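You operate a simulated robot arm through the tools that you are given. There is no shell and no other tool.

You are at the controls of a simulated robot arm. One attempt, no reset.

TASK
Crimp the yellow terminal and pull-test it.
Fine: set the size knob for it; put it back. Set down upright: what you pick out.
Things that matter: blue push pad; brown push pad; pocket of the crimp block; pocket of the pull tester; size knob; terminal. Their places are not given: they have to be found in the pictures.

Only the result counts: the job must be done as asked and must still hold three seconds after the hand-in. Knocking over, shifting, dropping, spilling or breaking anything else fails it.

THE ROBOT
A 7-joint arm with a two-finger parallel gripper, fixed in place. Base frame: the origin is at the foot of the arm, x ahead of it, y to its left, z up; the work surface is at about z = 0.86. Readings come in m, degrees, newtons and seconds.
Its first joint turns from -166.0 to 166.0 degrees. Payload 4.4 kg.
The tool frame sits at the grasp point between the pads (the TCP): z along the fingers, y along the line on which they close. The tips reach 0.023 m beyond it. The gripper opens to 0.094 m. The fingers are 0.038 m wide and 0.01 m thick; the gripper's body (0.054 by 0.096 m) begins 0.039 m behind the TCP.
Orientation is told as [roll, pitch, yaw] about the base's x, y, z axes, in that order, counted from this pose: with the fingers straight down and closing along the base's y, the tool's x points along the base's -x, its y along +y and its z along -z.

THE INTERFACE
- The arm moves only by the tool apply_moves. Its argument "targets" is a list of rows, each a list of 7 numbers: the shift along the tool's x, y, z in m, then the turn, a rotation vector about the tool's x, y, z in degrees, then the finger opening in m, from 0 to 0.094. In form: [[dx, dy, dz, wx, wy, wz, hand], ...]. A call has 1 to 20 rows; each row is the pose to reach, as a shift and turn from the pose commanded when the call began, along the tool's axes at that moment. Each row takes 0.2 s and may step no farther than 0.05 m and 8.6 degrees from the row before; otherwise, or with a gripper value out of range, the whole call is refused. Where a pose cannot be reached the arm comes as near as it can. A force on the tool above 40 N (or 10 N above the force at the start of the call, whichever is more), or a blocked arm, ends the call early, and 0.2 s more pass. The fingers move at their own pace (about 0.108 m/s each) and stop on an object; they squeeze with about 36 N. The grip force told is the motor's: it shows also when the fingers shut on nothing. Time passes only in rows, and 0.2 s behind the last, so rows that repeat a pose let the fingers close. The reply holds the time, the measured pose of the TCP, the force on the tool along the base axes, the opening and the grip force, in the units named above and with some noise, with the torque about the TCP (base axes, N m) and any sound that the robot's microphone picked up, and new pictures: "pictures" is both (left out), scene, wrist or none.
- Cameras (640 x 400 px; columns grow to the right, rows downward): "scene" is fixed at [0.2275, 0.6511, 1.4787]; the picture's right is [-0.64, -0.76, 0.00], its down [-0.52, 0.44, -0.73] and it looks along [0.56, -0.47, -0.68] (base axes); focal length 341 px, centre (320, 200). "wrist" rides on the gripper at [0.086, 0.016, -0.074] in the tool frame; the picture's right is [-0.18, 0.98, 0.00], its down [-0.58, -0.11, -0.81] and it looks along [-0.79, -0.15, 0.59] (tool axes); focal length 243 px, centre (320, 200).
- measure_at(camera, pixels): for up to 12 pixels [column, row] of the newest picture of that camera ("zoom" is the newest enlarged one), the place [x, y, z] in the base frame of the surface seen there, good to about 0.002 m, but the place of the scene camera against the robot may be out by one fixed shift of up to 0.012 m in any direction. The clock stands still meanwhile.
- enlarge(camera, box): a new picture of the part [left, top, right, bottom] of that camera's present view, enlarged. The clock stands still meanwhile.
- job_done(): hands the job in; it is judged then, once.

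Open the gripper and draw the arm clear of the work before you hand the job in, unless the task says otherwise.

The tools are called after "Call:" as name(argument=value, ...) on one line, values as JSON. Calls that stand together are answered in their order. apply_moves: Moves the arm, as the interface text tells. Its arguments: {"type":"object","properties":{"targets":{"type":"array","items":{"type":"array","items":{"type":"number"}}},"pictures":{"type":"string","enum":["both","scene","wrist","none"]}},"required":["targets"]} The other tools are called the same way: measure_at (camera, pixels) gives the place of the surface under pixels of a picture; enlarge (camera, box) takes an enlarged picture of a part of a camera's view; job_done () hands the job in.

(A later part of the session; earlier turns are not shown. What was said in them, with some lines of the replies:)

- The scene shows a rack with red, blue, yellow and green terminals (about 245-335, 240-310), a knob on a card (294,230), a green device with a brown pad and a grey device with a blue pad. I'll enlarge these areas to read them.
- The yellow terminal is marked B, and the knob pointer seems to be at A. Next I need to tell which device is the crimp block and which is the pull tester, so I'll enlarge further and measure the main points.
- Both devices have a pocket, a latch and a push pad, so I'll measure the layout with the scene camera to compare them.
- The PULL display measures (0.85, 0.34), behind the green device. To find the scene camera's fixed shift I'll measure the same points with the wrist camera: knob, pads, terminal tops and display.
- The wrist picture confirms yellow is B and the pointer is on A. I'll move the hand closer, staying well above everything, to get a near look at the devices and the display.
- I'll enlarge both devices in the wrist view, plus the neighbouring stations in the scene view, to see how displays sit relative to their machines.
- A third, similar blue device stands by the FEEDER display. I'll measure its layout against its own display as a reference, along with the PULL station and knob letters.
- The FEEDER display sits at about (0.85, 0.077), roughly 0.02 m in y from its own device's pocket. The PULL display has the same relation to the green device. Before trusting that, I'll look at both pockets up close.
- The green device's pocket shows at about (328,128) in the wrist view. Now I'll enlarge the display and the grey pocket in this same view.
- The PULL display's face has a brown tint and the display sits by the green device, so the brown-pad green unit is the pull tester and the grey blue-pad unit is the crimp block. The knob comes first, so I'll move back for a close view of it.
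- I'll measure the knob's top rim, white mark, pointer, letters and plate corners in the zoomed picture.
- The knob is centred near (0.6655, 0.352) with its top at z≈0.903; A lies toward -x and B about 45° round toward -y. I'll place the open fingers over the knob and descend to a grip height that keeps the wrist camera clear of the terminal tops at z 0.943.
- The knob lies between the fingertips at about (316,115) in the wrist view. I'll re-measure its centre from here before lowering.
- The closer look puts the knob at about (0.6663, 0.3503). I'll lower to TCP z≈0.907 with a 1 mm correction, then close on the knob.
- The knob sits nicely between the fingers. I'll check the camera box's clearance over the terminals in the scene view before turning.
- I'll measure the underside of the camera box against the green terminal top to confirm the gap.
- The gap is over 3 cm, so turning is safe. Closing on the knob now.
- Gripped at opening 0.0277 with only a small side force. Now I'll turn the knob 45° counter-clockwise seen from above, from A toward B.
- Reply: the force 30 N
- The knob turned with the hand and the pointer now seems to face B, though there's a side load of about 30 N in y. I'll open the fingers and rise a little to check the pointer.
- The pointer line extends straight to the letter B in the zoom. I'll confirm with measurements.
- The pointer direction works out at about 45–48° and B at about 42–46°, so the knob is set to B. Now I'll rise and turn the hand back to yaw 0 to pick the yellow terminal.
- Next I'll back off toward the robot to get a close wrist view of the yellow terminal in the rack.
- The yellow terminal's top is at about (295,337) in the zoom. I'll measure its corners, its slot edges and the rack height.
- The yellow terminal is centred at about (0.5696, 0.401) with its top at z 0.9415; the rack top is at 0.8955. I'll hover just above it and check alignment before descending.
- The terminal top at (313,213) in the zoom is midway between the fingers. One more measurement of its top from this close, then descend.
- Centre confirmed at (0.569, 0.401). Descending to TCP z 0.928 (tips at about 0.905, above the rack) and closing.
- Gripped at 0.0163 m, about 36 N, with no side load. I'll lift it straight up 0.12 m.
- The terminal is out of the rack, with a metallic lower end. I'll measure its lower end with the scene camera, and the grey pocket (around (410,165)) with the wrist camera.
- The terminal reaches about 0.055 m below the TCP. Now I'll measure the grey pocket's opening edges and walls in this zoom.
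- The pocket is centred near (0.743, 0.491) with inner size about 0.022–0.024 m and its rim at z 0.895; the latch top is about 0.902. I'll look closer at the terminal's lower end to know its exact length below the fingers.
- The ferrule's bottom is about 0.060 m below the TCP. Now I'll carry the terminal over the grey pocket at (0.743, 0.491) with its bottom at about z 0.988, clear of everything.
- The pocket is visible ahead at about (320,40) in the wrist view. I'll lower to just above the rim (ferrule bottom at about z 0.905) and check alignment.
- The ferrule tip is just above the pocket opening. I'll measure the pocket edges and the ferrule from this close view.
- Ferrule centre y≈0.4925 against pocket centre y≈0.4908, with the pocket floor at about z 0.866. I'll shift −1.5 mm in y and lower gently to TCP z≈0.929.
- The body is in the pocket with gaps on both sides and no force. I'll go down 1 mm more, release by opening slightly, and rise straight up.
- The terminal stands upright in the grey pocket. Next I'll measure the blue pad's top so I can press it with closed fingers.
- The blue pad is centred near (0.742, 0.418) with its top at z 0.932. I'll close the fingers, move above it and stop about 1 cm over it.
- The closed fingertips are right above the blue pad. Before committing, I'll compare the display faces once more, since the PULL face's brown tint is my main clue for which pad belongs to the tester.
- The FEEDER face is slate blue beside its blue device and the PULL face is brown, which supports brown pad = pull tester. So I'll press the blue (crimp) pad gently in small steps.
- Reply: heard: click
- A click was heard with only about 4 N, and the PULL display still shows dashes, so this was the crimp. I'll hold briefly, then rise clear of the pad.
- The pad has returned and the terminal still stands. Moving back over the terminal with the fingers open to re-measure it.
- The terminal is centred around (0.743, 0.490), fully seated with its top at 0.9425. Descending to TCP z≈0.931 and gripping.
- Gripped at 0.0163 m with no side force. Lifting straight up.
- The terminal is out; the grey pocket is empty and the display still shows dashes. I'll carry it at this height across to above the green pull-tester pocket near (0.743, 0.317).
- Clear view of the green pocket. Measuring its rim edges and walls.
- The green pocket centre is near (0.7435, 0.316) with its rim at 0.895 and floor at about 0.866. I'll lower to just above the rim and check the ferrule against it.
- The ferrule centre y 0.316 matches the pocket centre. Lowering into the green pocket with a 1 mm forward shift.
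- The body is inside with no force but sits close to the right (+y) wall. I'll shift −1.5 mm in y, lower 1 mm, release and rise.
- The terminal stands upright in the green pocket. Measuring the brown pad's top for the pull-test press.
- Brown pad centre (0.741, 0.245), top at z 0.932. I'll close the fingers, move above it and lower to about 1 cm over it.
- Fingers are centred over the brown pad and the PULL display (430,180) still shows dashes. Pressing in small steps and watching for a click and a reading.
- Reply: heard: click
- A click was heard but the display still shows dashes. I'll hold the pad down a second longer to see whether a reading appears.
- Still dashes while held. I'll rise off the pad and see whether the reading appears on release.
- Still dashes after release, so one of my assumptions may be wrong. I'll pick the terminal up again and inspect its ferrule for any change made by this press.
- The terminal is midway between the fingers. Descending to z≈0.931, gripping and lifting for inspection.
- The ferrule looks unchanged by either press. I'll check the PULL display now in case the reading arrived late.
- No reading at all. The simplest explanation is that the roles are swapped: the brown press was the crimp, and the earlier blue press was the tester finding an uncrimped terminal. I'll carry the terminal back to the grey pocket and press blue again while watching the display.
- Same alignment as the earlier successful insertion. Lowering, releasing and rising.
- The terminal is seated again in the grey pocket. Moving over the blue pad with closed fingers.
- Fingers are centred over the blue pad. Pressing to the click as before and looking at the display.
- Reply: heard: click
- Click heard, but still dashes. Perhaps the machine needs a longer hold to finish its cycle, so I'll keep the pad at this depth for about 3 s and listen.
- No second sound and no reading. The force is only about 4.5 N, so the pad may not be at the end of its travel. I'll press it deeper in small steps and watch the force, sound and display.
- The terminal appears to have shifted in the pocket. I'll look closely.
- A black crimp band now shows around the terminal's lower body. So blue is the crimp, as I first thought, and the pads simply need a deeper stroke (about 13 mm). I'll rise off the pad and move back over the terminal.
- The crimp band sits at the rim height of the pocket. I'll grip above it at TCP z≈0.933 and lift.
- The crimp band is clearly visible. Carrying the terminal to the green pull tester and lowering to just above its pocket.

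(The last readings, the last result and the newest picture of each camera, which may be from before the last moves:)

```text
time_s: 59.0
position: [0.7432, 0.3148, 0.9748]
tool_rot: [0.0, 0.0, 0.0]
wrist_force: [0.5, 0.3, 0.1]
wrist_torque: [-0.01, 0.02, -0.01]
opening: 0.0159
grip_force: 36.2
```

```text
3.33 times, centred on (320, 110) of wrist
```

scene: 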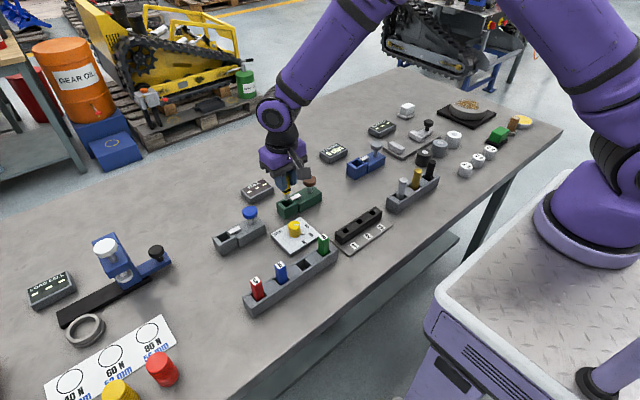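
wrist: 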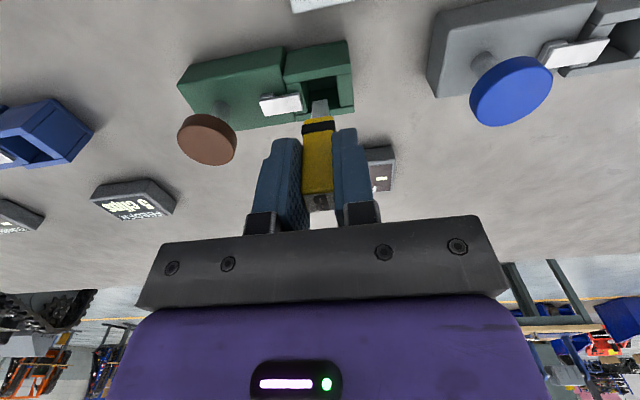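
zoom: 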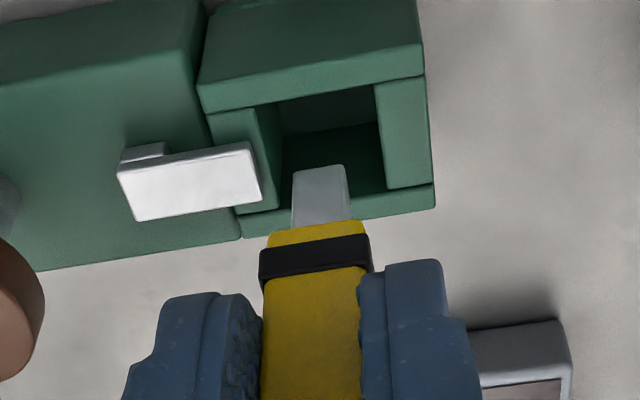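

Aligned with the pocket as before. Lowering in small steps to near the floor.

Call:
apply_moves(targets=[[0, 0, 0.012, 0, 0, 0, 0.005], [0, 0, 0.022, 0, 0, 0, 0.005], [0, 0, 0.032, 0, 0, 0, 0.005], [0, 0, 0.0395, 0, 0, 0, 0.005], [0, 0, 0.0395, 0, 0, 0, 0.005]], pictures="wrist")

Call:
enlarge(camera="wrist", box=[240, 50, 400, 210])

```text
time_s: 60.2
position: [0.7431, 0.3155, 0.935]
tool_rot: [0.0, 0.0, 0.0]
wrist_force: [-0.1, -0.2, -0.3]
wrist_torque: [0.0, -0.03, -0.01]
opening: 0.0158
grip_force: 35.7
```

wrist: 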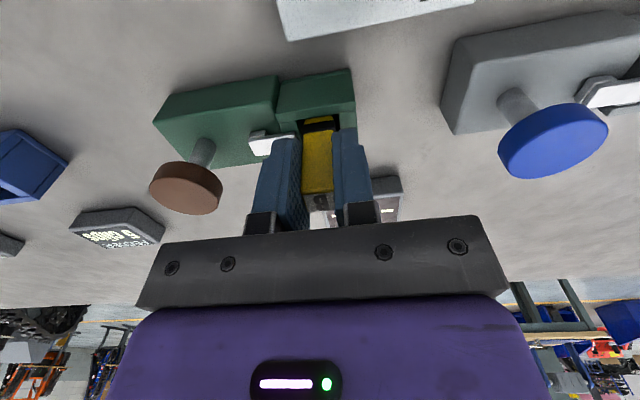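

```text
2.50 times, centred on (320, 130) of wrist
```

zoom: 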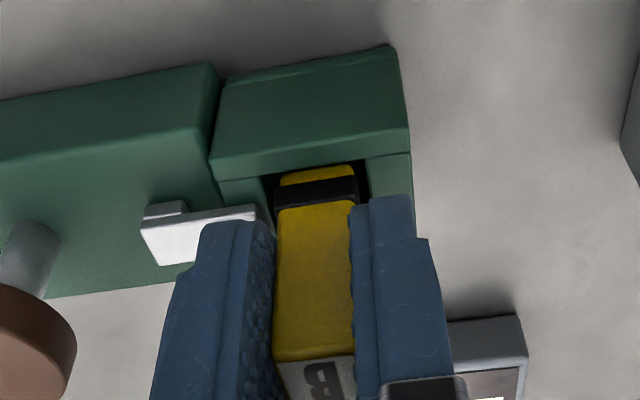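

The terminal is centred in the green pocket with gaps on both sides and no force. Lowering 1 mm, releasing and rising.

Call:
apply_moves(targets=[[0, 0, 0.0015, 0, 0, 0, 0.005], [0, 0, 0.0015, 0, 0, 0, 0.03], [0, 0, 0.0015, 0, 0, 0, 0.036], [0, 0, 0.0015, 0, 0, 0, 0.036], [0, 0, -0.02, 0, 0, 0, 0.036], [0, 0, -0.05, 0, 0, 0, 0.036], [0, 0, -0.078, 0, 0, 0, 0.036], [0, 0, -0.078, 0, 0, 0, 0.036]])

Call:
enlarge(camera="wrist", box=[180, 0, 400, 150])

Call:
enlarge(camera="scene", box=[230, 150, 350, 240])

```text
time_s: 62.0
position: [0.7445, 0.3151, 1.0128]
tool_rot: [-0.1, 0.0, 0.0]
wrist_force: [0.1, -0.1, 0.0]
wrist_torque: [0.0, 0.05, 0.01]
opening: 0.0361
grip_force: 0.0
```

scene: 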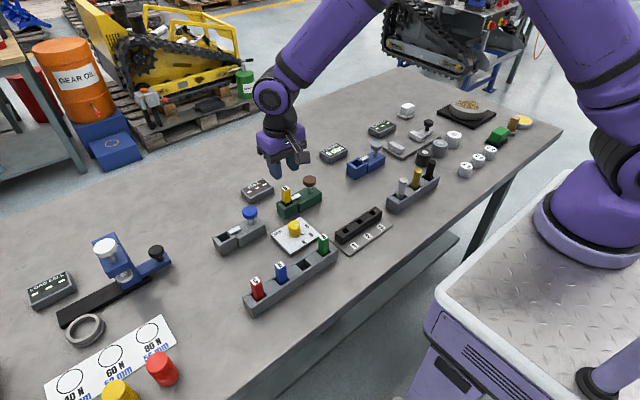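
wrist: 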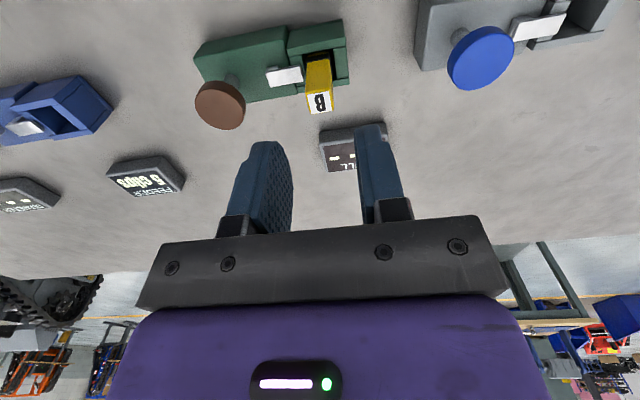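

```text
2.67 times, centred on (290, 75) of wrist
```

zoom: 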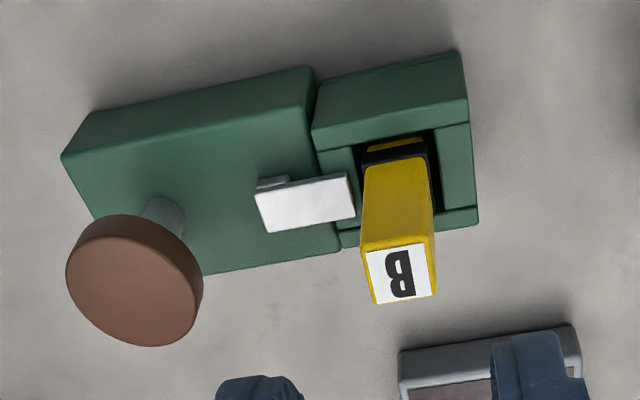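

```text
4.44 times, centred on (290, 195) of scene
```

zoom: 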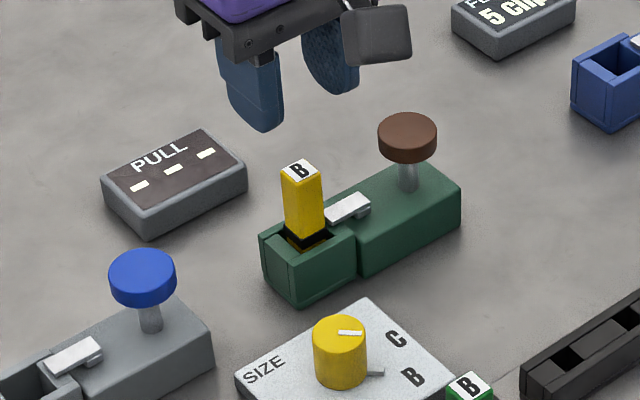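

The terminal stands in the tester pocket with its band visible. Moving closed fingers over the brown pad.

Call:
apply_moves(targets=[[0.0006, -0.035, 0.0, 0, 0, 0, 0.01], [0.0012, -0.0703, 0.0, 0, 0, 0, 0.0], [0.0012, -0.0703, 0.02, 0, 0, 0, 0.0], [0.0012, -0.0703, 0.0465, 0, 0, 0, 0.0], [0.0012, -0.0703, 0.0465, 0, 0, 0, 0.0]], pictures="wrist")

```text
time_s: 63.2
position: [0.743, 0.2468, 0.9656]
tool_rot: [0.0, 0.0, -0.1]
wrist_force: [-1.1, 0.6, 0.1]
wrist_torque: [-0.01, -0.01, 0.0]
opening: 0.0001
grip_force: 35.5
```

wrist: 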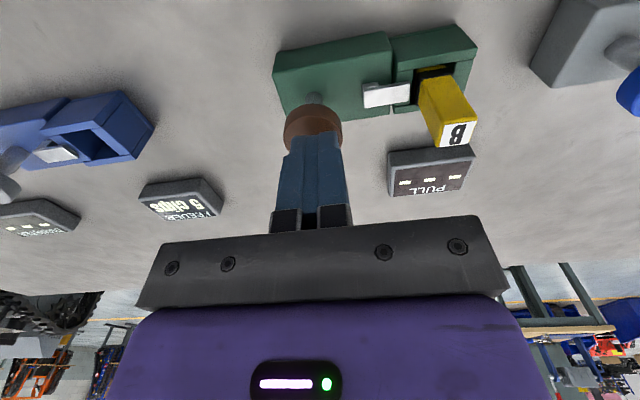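

Over the brown pad. Pressing down the full stroke this time (about 13 mm) in small steps.

Call:
apply_moves(targets=[[0, 0, 0.006, 0, 0, 0, 0.0], [0, 0, 0.011, 0, 0, 0, 0.0], [0, 0, 0.015, 0, 0, 0, 0.0], [0, 0, 0.018, 0, 0, 0, 0.0], [0, 0, 0.021, 0, 0, 0, 0.0], [0, 0, 0.0225, 0, 0, 0, 0.0], [0, 0, 0.024, 0, 0, 0, 0.0], [0, 0, 0.024, 0, 0, 0, 0.0]])

Call:
enlarge(camera="wrist", box=[360, 40, 520, 220])

Call:
enlarge(camera="scene", box=[235, 160, 335, 230])

```text
time_s: 65.0
position: [0.7421, 0.2466, 0.9417]
tool_rot: [0.0, 0.0, 0.1]
wrist_force: [1.8, 2.1, 4.0]
wrist_torque: [0.06, 0.02, -0.05]
opening: 0.0002
grip_force: 36.3
heard: click
```

scene: 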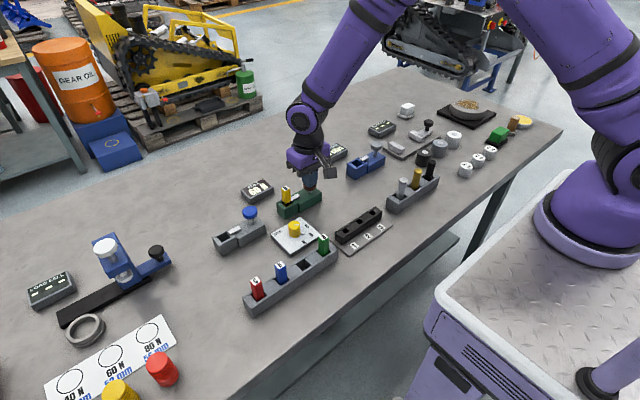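
wrist: 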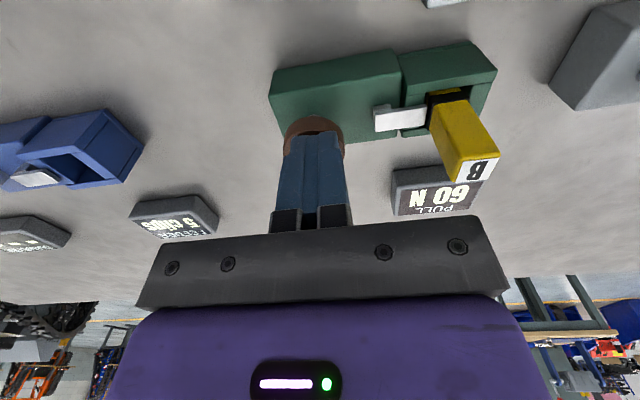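

```text
2.22 times, centred on (440, 130) of wrist
```

zoom: 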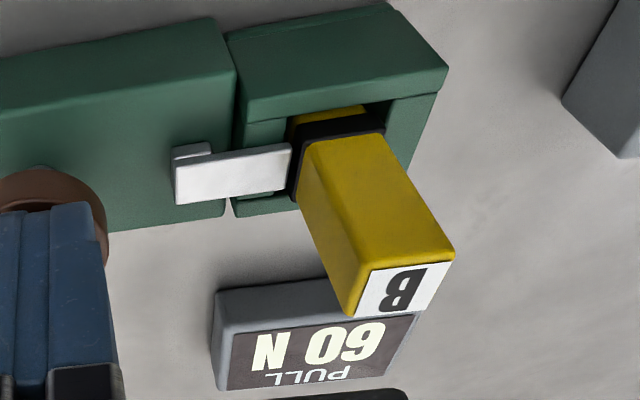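

```text
5.71 times, centred on (285, 195) of scene
```

zoom: 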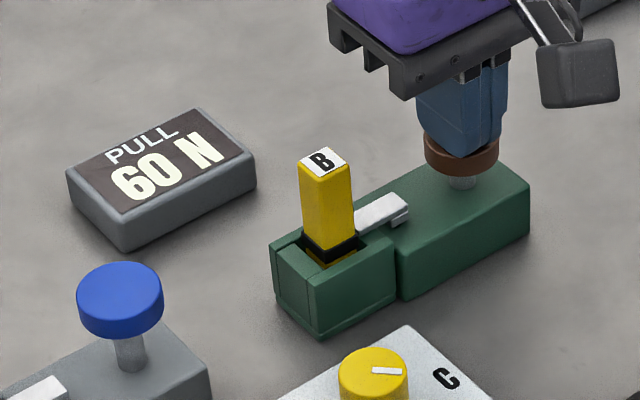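

The display reads "60 N", so the pull test is done. I'll rise off the pad, move over the terminal and prepare to put it back in the rack.

Call:
apply_moves(targets=[[0, 0, 0, 0, 0, 0, 0.0], [0, 0, -0.01, 0, 0, 0, 0.0], [0, 0, -0.03, 0, 0, 0, 0.0], [0, 0, -0.068, 0, 0, 0, 0.0], [0, 0.035, -0.068, 0, 0, 0, 0.03], [-0.0012, 0.0703, -0.068, 0, 0, 0, 0.036], [-0.0012, 0.0703, -0.068, 0, 0, 0, 0.036]])

Call:
enlarge(camera="wrist", box=[240, 20, 400, 140])

```text
time_s: 66.6
position: [0.7431, 0.3147, 1.01]
tool_rot: [0.0, 0.0, -0.1]
wrist_force: [0.1, -0.4, 0.9]
wrist_torque: [-0.02, 0.0, 0.0]
opening: 0.0359
grip_force: 0.1
```

scene: 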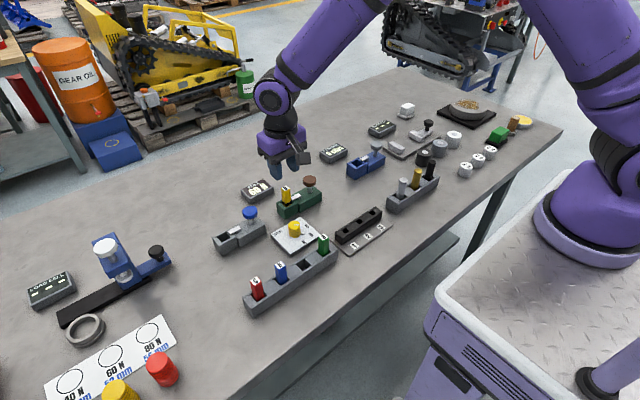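
wrist: 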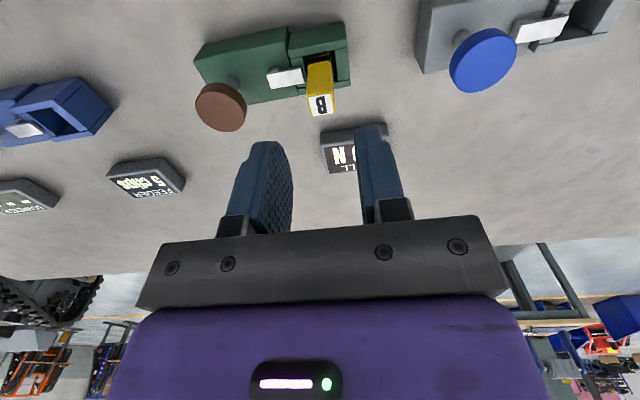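

```text
3.33 times, centred on (320, 80) of wrist
```

zoom: 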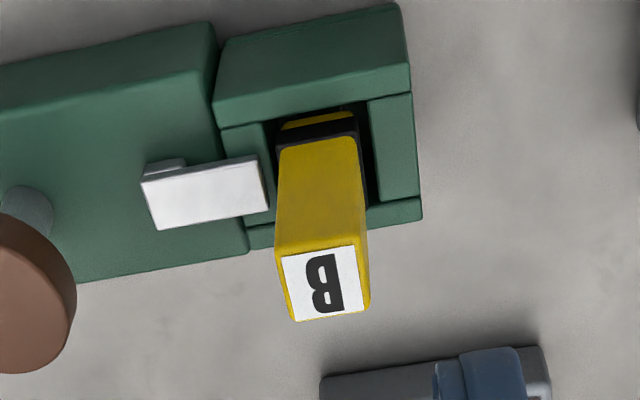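

Terminal still upright and the 60 N reading remains. Descending to grip it above the band and lifting.

Call:
apply_moves(targets=[[0, 0, 0.03, 0, 0, 0, 0.036], [0, 0, 0.06, 0, 0, 0, 0.036], [0, 0, 0.077, 0, 0, 0, 0.036], [0, 0, 0.077, 0, 0, 0, 0.036], [0, 0, 0.077, 0, 0, 0, 0.015], [0, 0, 0.077, 0, 0, 0, 0.005], [0, 0, 0.077, 0, 0, 0, 0.005], [0, 0, 0.06, 0, 0, 0, 0.005], [0, 0, 0.03, 0, 0, 0, 0.005], [0, 0, -0.005, 0, 0, 0, 0.005], [0, 0, -0.05, 0, 0, 0, 0.005], [0, 0, -0.05, 0, 0, 0, 0.005]])

```text
time_s: 69.2
position: [0.7433, 0.3148, 1.0582]
tool_rot: [0.0, 0.0, 0.0]
wrist_force: [0.9, -1.0, -0.8]
wrist_torque: [-0.02, 0.01, 0.02]
opening: 0.0156
grip_force: 36.0
```

scene: 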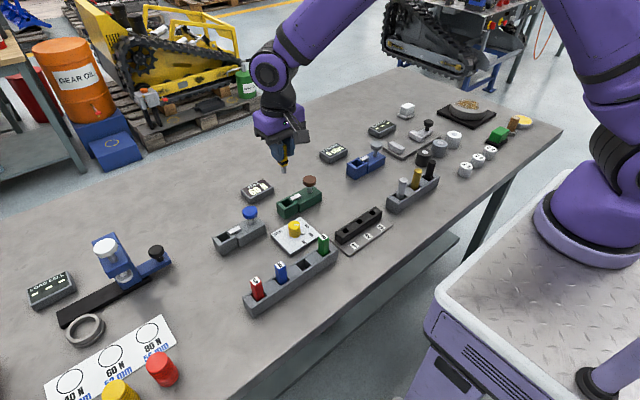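
wrist: 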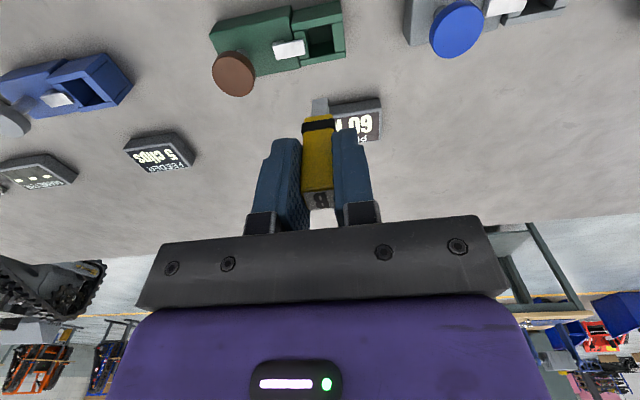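

Terminal lifted cleanly. Carrying it at this height to above its empty rack slot near (0.5696, 0.401).

Call:
apply_moves(targets=[[0.035, 0.0172, 0, 0, 0, 0, 0.005], [0.07, 0.0344, 0, 0, 0, 0, 0.005], [0.105, 0.0517, 0, 0, 0, 0, 0.005], [0.14, 0.069, 0, 0, 0, 0, 0.005], [0.1741, 0.0862, 0, 0, 0, 0, 0.005], [0.1741, 0.0862, 0.03, 0, 0, 0, 0.005], [0.1741, 0.0862, 0.03, 0, 0, 0, 0.005]])

Call:
enlarge(camera="wrist", box=[240, 0, 420, 140])

```text
time_s: 70.8
position: [0.569, 0.4009, 1.0289]
tool_rot: [0.0, 0.0, 0.0]
wrist_force: [-1.1, -0.5, -0.9]
wrist_torque: [0.02, 0.01, -0.02]
opening: 0.0157
grip_force: 35.9
```

scene: 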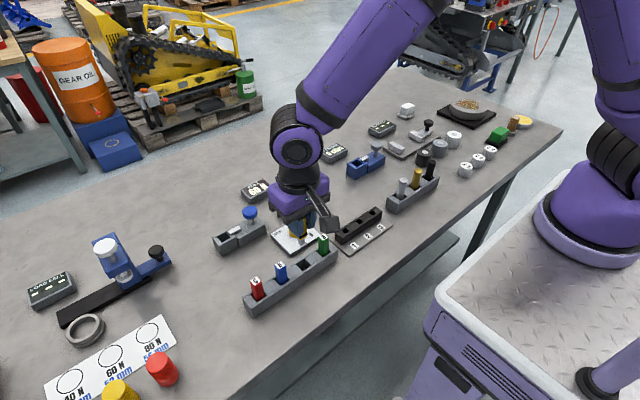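
wrist: 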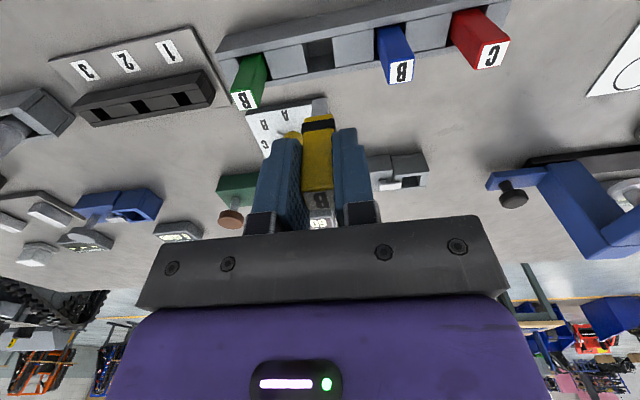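

```text
2.86 times, centred on (330, 70) of wrist
```

zoom: 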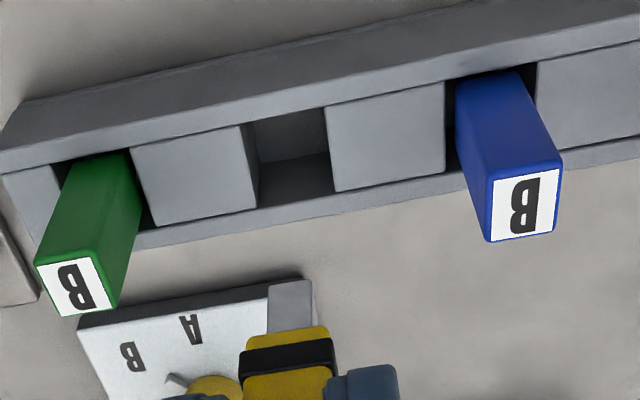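

Clear view of the empty slot in the zoom at about (290,160). I'll measure its edges and the ferrule.

Call:
measure_at(camera="zoom", pixels=[[236, 140], [248, 205], [333, 122], [345, 182], [200, 170], [390, 130], [290, 113], [300, 205], [285, 150], [280, 185], [295, 170], [320, 192]])

Call:
measure_at(camera="zoom", pixels=[[272, 286], [306, 282], [290, 284], [250, 190], [332, 150], [245, 160], [280, 108], [290, 202], [220, 225], [360, 200]])

```text
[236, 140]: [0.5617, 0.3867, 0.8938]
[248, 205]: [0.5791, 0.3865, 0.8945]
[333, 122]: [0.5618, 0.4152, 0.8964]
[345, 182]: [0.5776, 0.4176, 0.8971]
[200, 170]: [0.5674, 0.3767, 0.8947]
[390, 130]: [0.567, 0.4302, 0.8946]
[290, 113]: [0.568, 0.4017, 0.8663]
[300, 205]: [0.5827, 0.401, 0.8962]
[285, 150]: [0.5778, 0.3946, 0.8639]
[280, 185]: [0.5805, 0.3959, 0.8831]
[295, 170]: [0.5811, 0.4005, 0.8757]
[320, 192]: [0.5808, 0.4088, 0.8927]
```

```text
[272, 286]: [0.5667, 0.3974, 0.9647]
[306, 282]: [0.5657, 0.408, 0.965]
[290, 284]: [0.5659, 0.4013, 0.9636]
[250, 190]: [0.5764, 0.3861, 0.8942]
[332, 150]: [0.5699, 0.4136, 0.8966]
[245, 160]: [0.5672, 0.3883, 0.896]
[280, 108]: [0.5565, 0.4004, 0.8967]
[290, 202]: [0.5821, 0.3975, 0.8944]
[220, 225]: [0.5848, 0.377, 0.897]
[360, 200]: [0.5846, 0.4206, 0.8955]
```

The slot centre is about (0.5695, 0.4008). I'll lower to about 1 cm above the rim and compare the ferrule with the slot again.

Call:
apply_moves(targets=[[0.0005, 0, 0.03, 0, 0, 0, 0.005], [0.001, 0, 0.058, 0, 0, 0, 0.005], [0.001, 0, 0.058, 0, 0, 0, 0.005]])

Call:
enlarge(camera="wrist", box=[240, 40, 400, 160])

```text
time_s: 71.6
position: [0.5676, 0.3992, 0.9713]
tool_rot: [0.0, 0.0, 0.0]
wrist_force: [-0.6, -0.1, 0.0]
wrist_torque: [0.01, 0.02, 0.0]
opening: 0.0159
grip_force: 35.8
```

scene: 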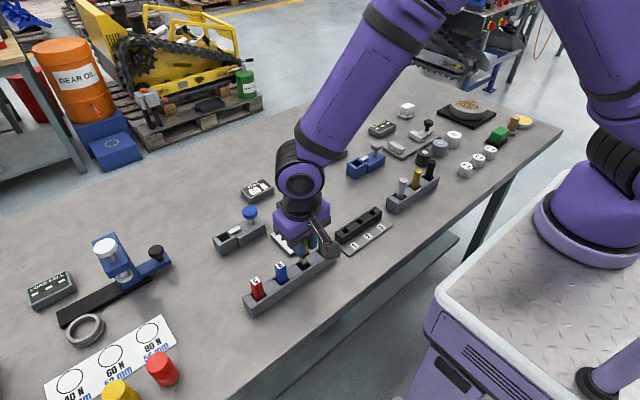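
wrist: 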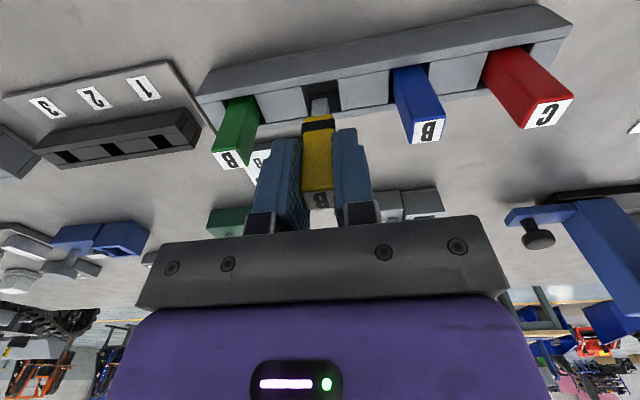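

```text
3.33 times, centred on (320, 100) of wrist
```

zoom: 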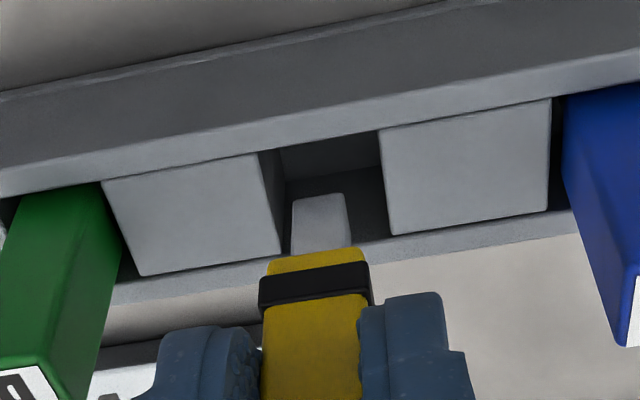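

Call:
measure_at(camera="zoom", pixels=[[296, 205], [343, 199], [320, 202], [255, 160], [276, 245], [383, 140], [392, 225], [320, 160], [370, 238], [300, 145], [355, 225], [275, 200]])

```text
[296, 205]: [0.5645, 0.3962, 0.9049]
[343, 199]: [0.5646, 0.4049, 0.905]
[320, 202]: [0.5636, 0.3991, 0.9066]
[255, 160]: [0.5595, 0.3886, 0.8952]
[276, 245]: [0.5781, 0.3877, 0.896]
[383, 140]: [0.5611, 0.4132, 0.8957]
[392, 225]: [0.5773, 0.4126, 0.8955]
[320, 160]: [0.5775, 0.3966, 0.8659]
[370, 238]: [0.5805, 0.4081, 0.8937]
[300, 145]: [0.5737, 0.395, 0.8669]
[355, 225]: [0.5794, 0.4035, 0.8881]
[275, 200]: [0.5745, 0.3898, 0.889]
```

Ferrule centre (0.5695, 0.4005) matches the slot centre. Lowering gently into the slot.

Call:
apply_moves(targets=[[0, 0, 0.01, 0, 0, 0, 0.005], [0, 0, 0.02, 0, 0, 0, 0.005], [0, 0, 0.03, 0, 0, 0, 0.005], [0, 0, 0.037, 0, 0, 0, 0.005], [0, 0, 0.037, 0, 0, 0, 0.005]])

Call:
enlarge(camera="wrist", box=[240, 70, 400, 230])

```text
time_s: 72.8
position: [0.5664, 0.4012, 0.9336]
tool_rot: [-0.1, 0.0, 0.0]
wrist_force: [0.5, -0.9, 0.4]
wrist_torque: [0.0, -0.01, 0.0]
opening: 0.0159
grip_force: 35.9
```

scene: 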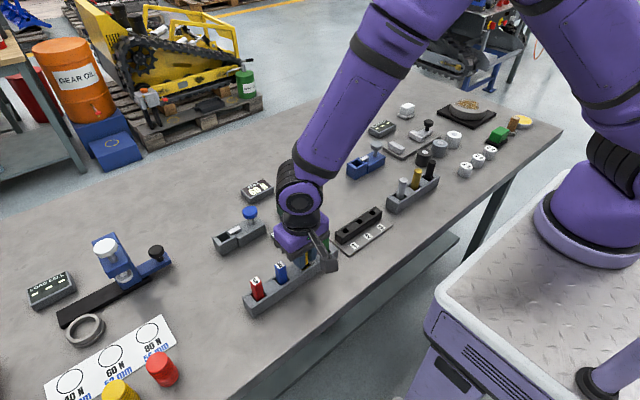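
wrist: 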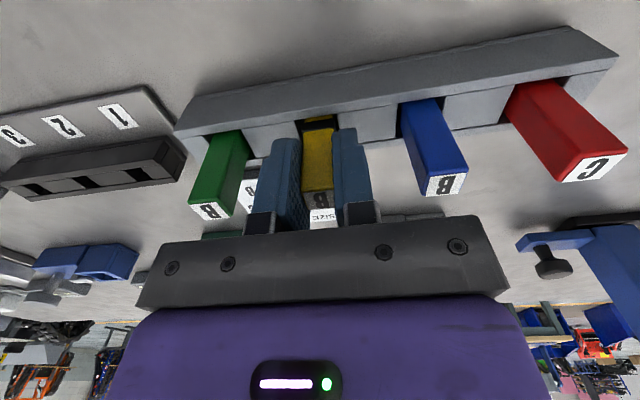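

```text
2.50 times, centred on (320, 150) of wrist
```

zoom: 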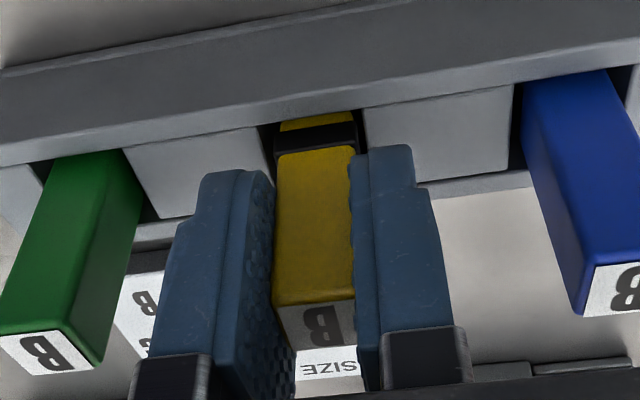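

The terminal sits inside the slot with clearance on both sides and no force. Lowering 1 mm, releasing and rising straight up.

Call:
apply_moves(targets=[[0, 0, 0.0015, 0, 0, 0, 0.005], [0, 0, 0.0015, 0, 0, 0, 0.025], [0, 0, 0.0015, 0, 0, 0, 0.036], [0, 0, 0.0015, 0, 0, 0, 0.036], [0, 0, -0.02, 0, 0, 0, 0.036], [0, 0, -0.05, 0, 0, 0, 0.036], [0, 0, -0.09, 0, 0, 0, 0.036], [0, 0, -0.13, 0, 0, 0, 0.036], [0, 0, -0.13, 0, 0, 0, 0.036]])

Call:
enlarge(camera="wrist", box=[220, 0, 440, 140])

Call:
enlarge(camera="scene", box=[230, 210, 370, 320])

```text
time_s: 74.8
position: [0.5692, 0.4008, 1.063]
tool_rot: [0.0, -0.1, 0.0]
wrist_force: [-0.1, -0.1, -0.7]
wrist_torque: [0.01, 0.02, -0.01]
opening: 0.036
grip_force: 0.0
```

scene: 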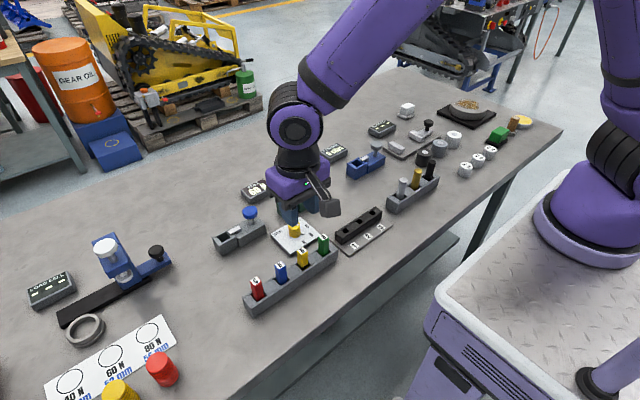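
wrist: 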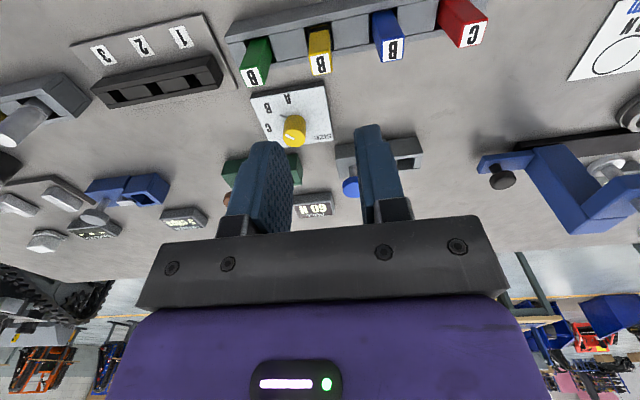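

```text
2.86 times, centred on (330, 70) of wrist
```

zoom: 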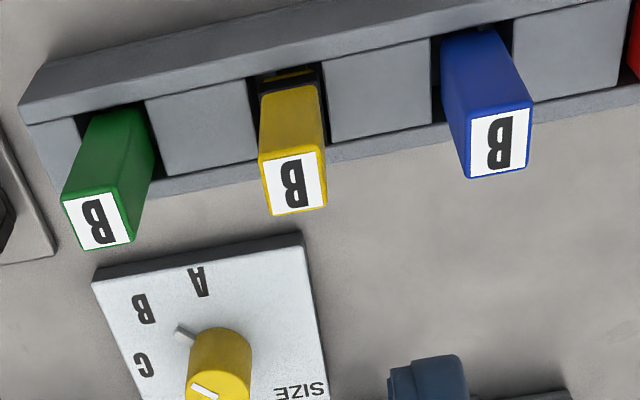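

```text
3.64 times, centred on (300, 265) of scene
```

zoom: 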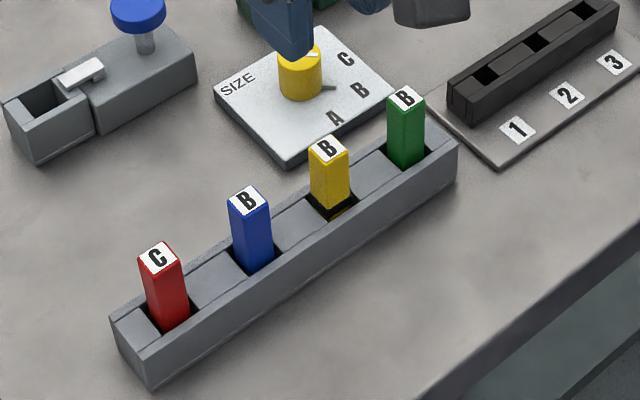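

The yellow terminal is back in its slot, upright with its crimp band, the knob is on B and the display reads 60 N. I'll measure its top corners to confirm it's seated and level.

Call:
enlarge(camera="wrist", box=[270, 10, 370, 90])

Call:
measure_at(camera="wrist", pixels=[[313, 58], [329, 55], [331, 70], [316, 73], [320, 64], [254, 76], [392, 49]])

```text
5.00 times, centred on (320, 50) of wrist
```

zoom: 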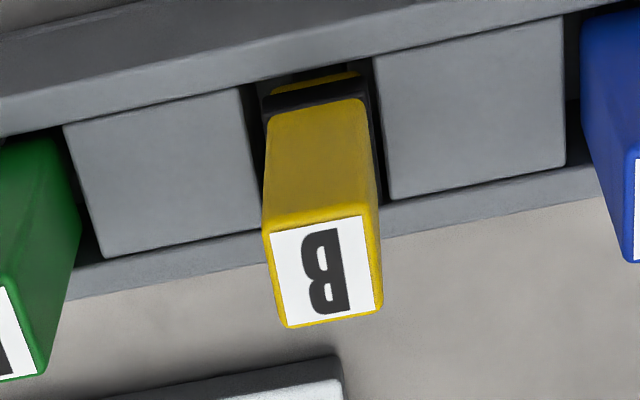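

```text
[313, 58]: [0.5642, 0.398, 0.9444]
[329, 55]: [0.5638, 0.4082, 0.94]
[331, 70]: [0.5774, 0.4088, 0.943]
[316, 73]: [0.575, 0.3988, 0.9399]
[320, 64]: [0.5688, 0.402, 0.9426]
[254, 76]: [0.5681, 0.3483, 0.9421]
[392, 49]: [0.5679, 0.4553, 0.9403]
```

Top is level at z≈0.942 and in line with its neighbours, so it is fully seated. Now I'll draw the arm clear, back toward its starting place, with the gripper open.

Call:
apply_moves(targets=[[0.01, -0.005, -0.04, 0, 0, 0, 0.036], [0.04, -0.02, -0.065, 0, 0, 0, 0.05], [0.075, -0.04, -0.08, 0, 0, 0, 0.07], [0.1, -0.055, -0.095, 0, 0, 0, 0.094], [0.128, -0.07, -0.1, 0, 0, 0, 0.094], [0.128, -0.07, -0.1, 0, 0, 0, 0.094]])

Call:
enlarge(camera="scene", box=[200, 160, 360, 310])

```text
time_s: 76.2
position: [0.4391, 0.3309, 1.1649]
tool_rot: [0.0, 0.0, 0.1]
wrist_force: [-0.7, -0.1, 1.2]
wrist_torque: [-0.03, 0.0, 0.02]
opening: 0.0941
grip_force: 0.1
```

scene: 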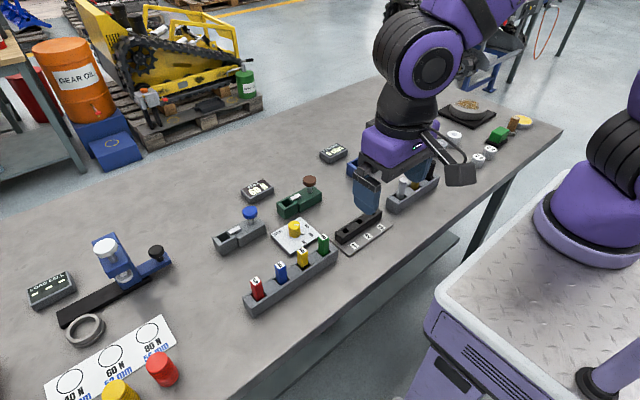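
wrist: 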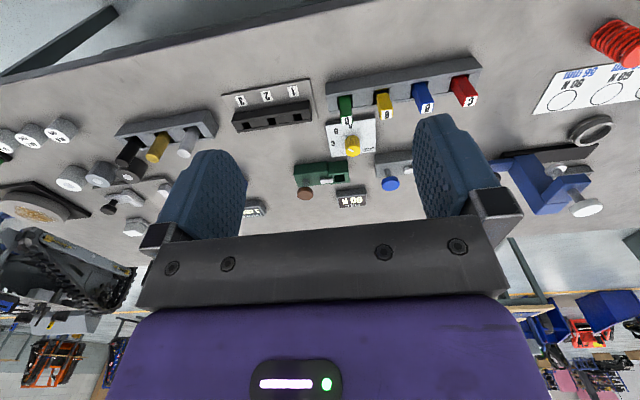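

```text
2.67 times, centred on (280, 235) of scene
```

zoom: 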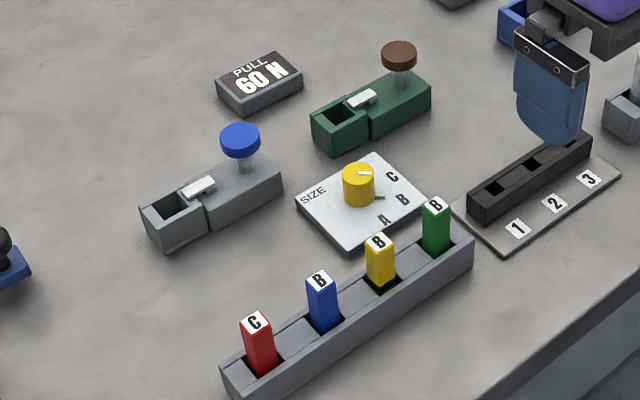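

The knob is on B, the yellow terminal is crimped and back upright in its rack slot, and PULL reads 60 N. Everything else is in its original place and the open gripper is clear of the work. Handing in.

Call:
job_done()

```text
The job is handed in.
```

The yellow terminal is crimped and pull-tested, and the pull tester reads 60 N. The job is handed in.

- **Size knob:** turned from A to B to match the terminal's label, and left on B.
- **Crimp:** done in the grey block with the blue pad. A black crimp band is now visible around the terminal.
- **Pull test:** done in the green block with the brown pad.
- **Put back:** the terminal stands upright in its own rack slot, level with its neighbours.
- **Repeated presses:** my first press of each pad stopped at the click, about 10 mm down, and nothing happened. The pads need about 13 mm, so the terminal went through both pockets twice. The crimp band and the reading appeared only on the deeper presses.

In the last pictures nothing else looked moved. The arm is clear of the work with the gripper open.
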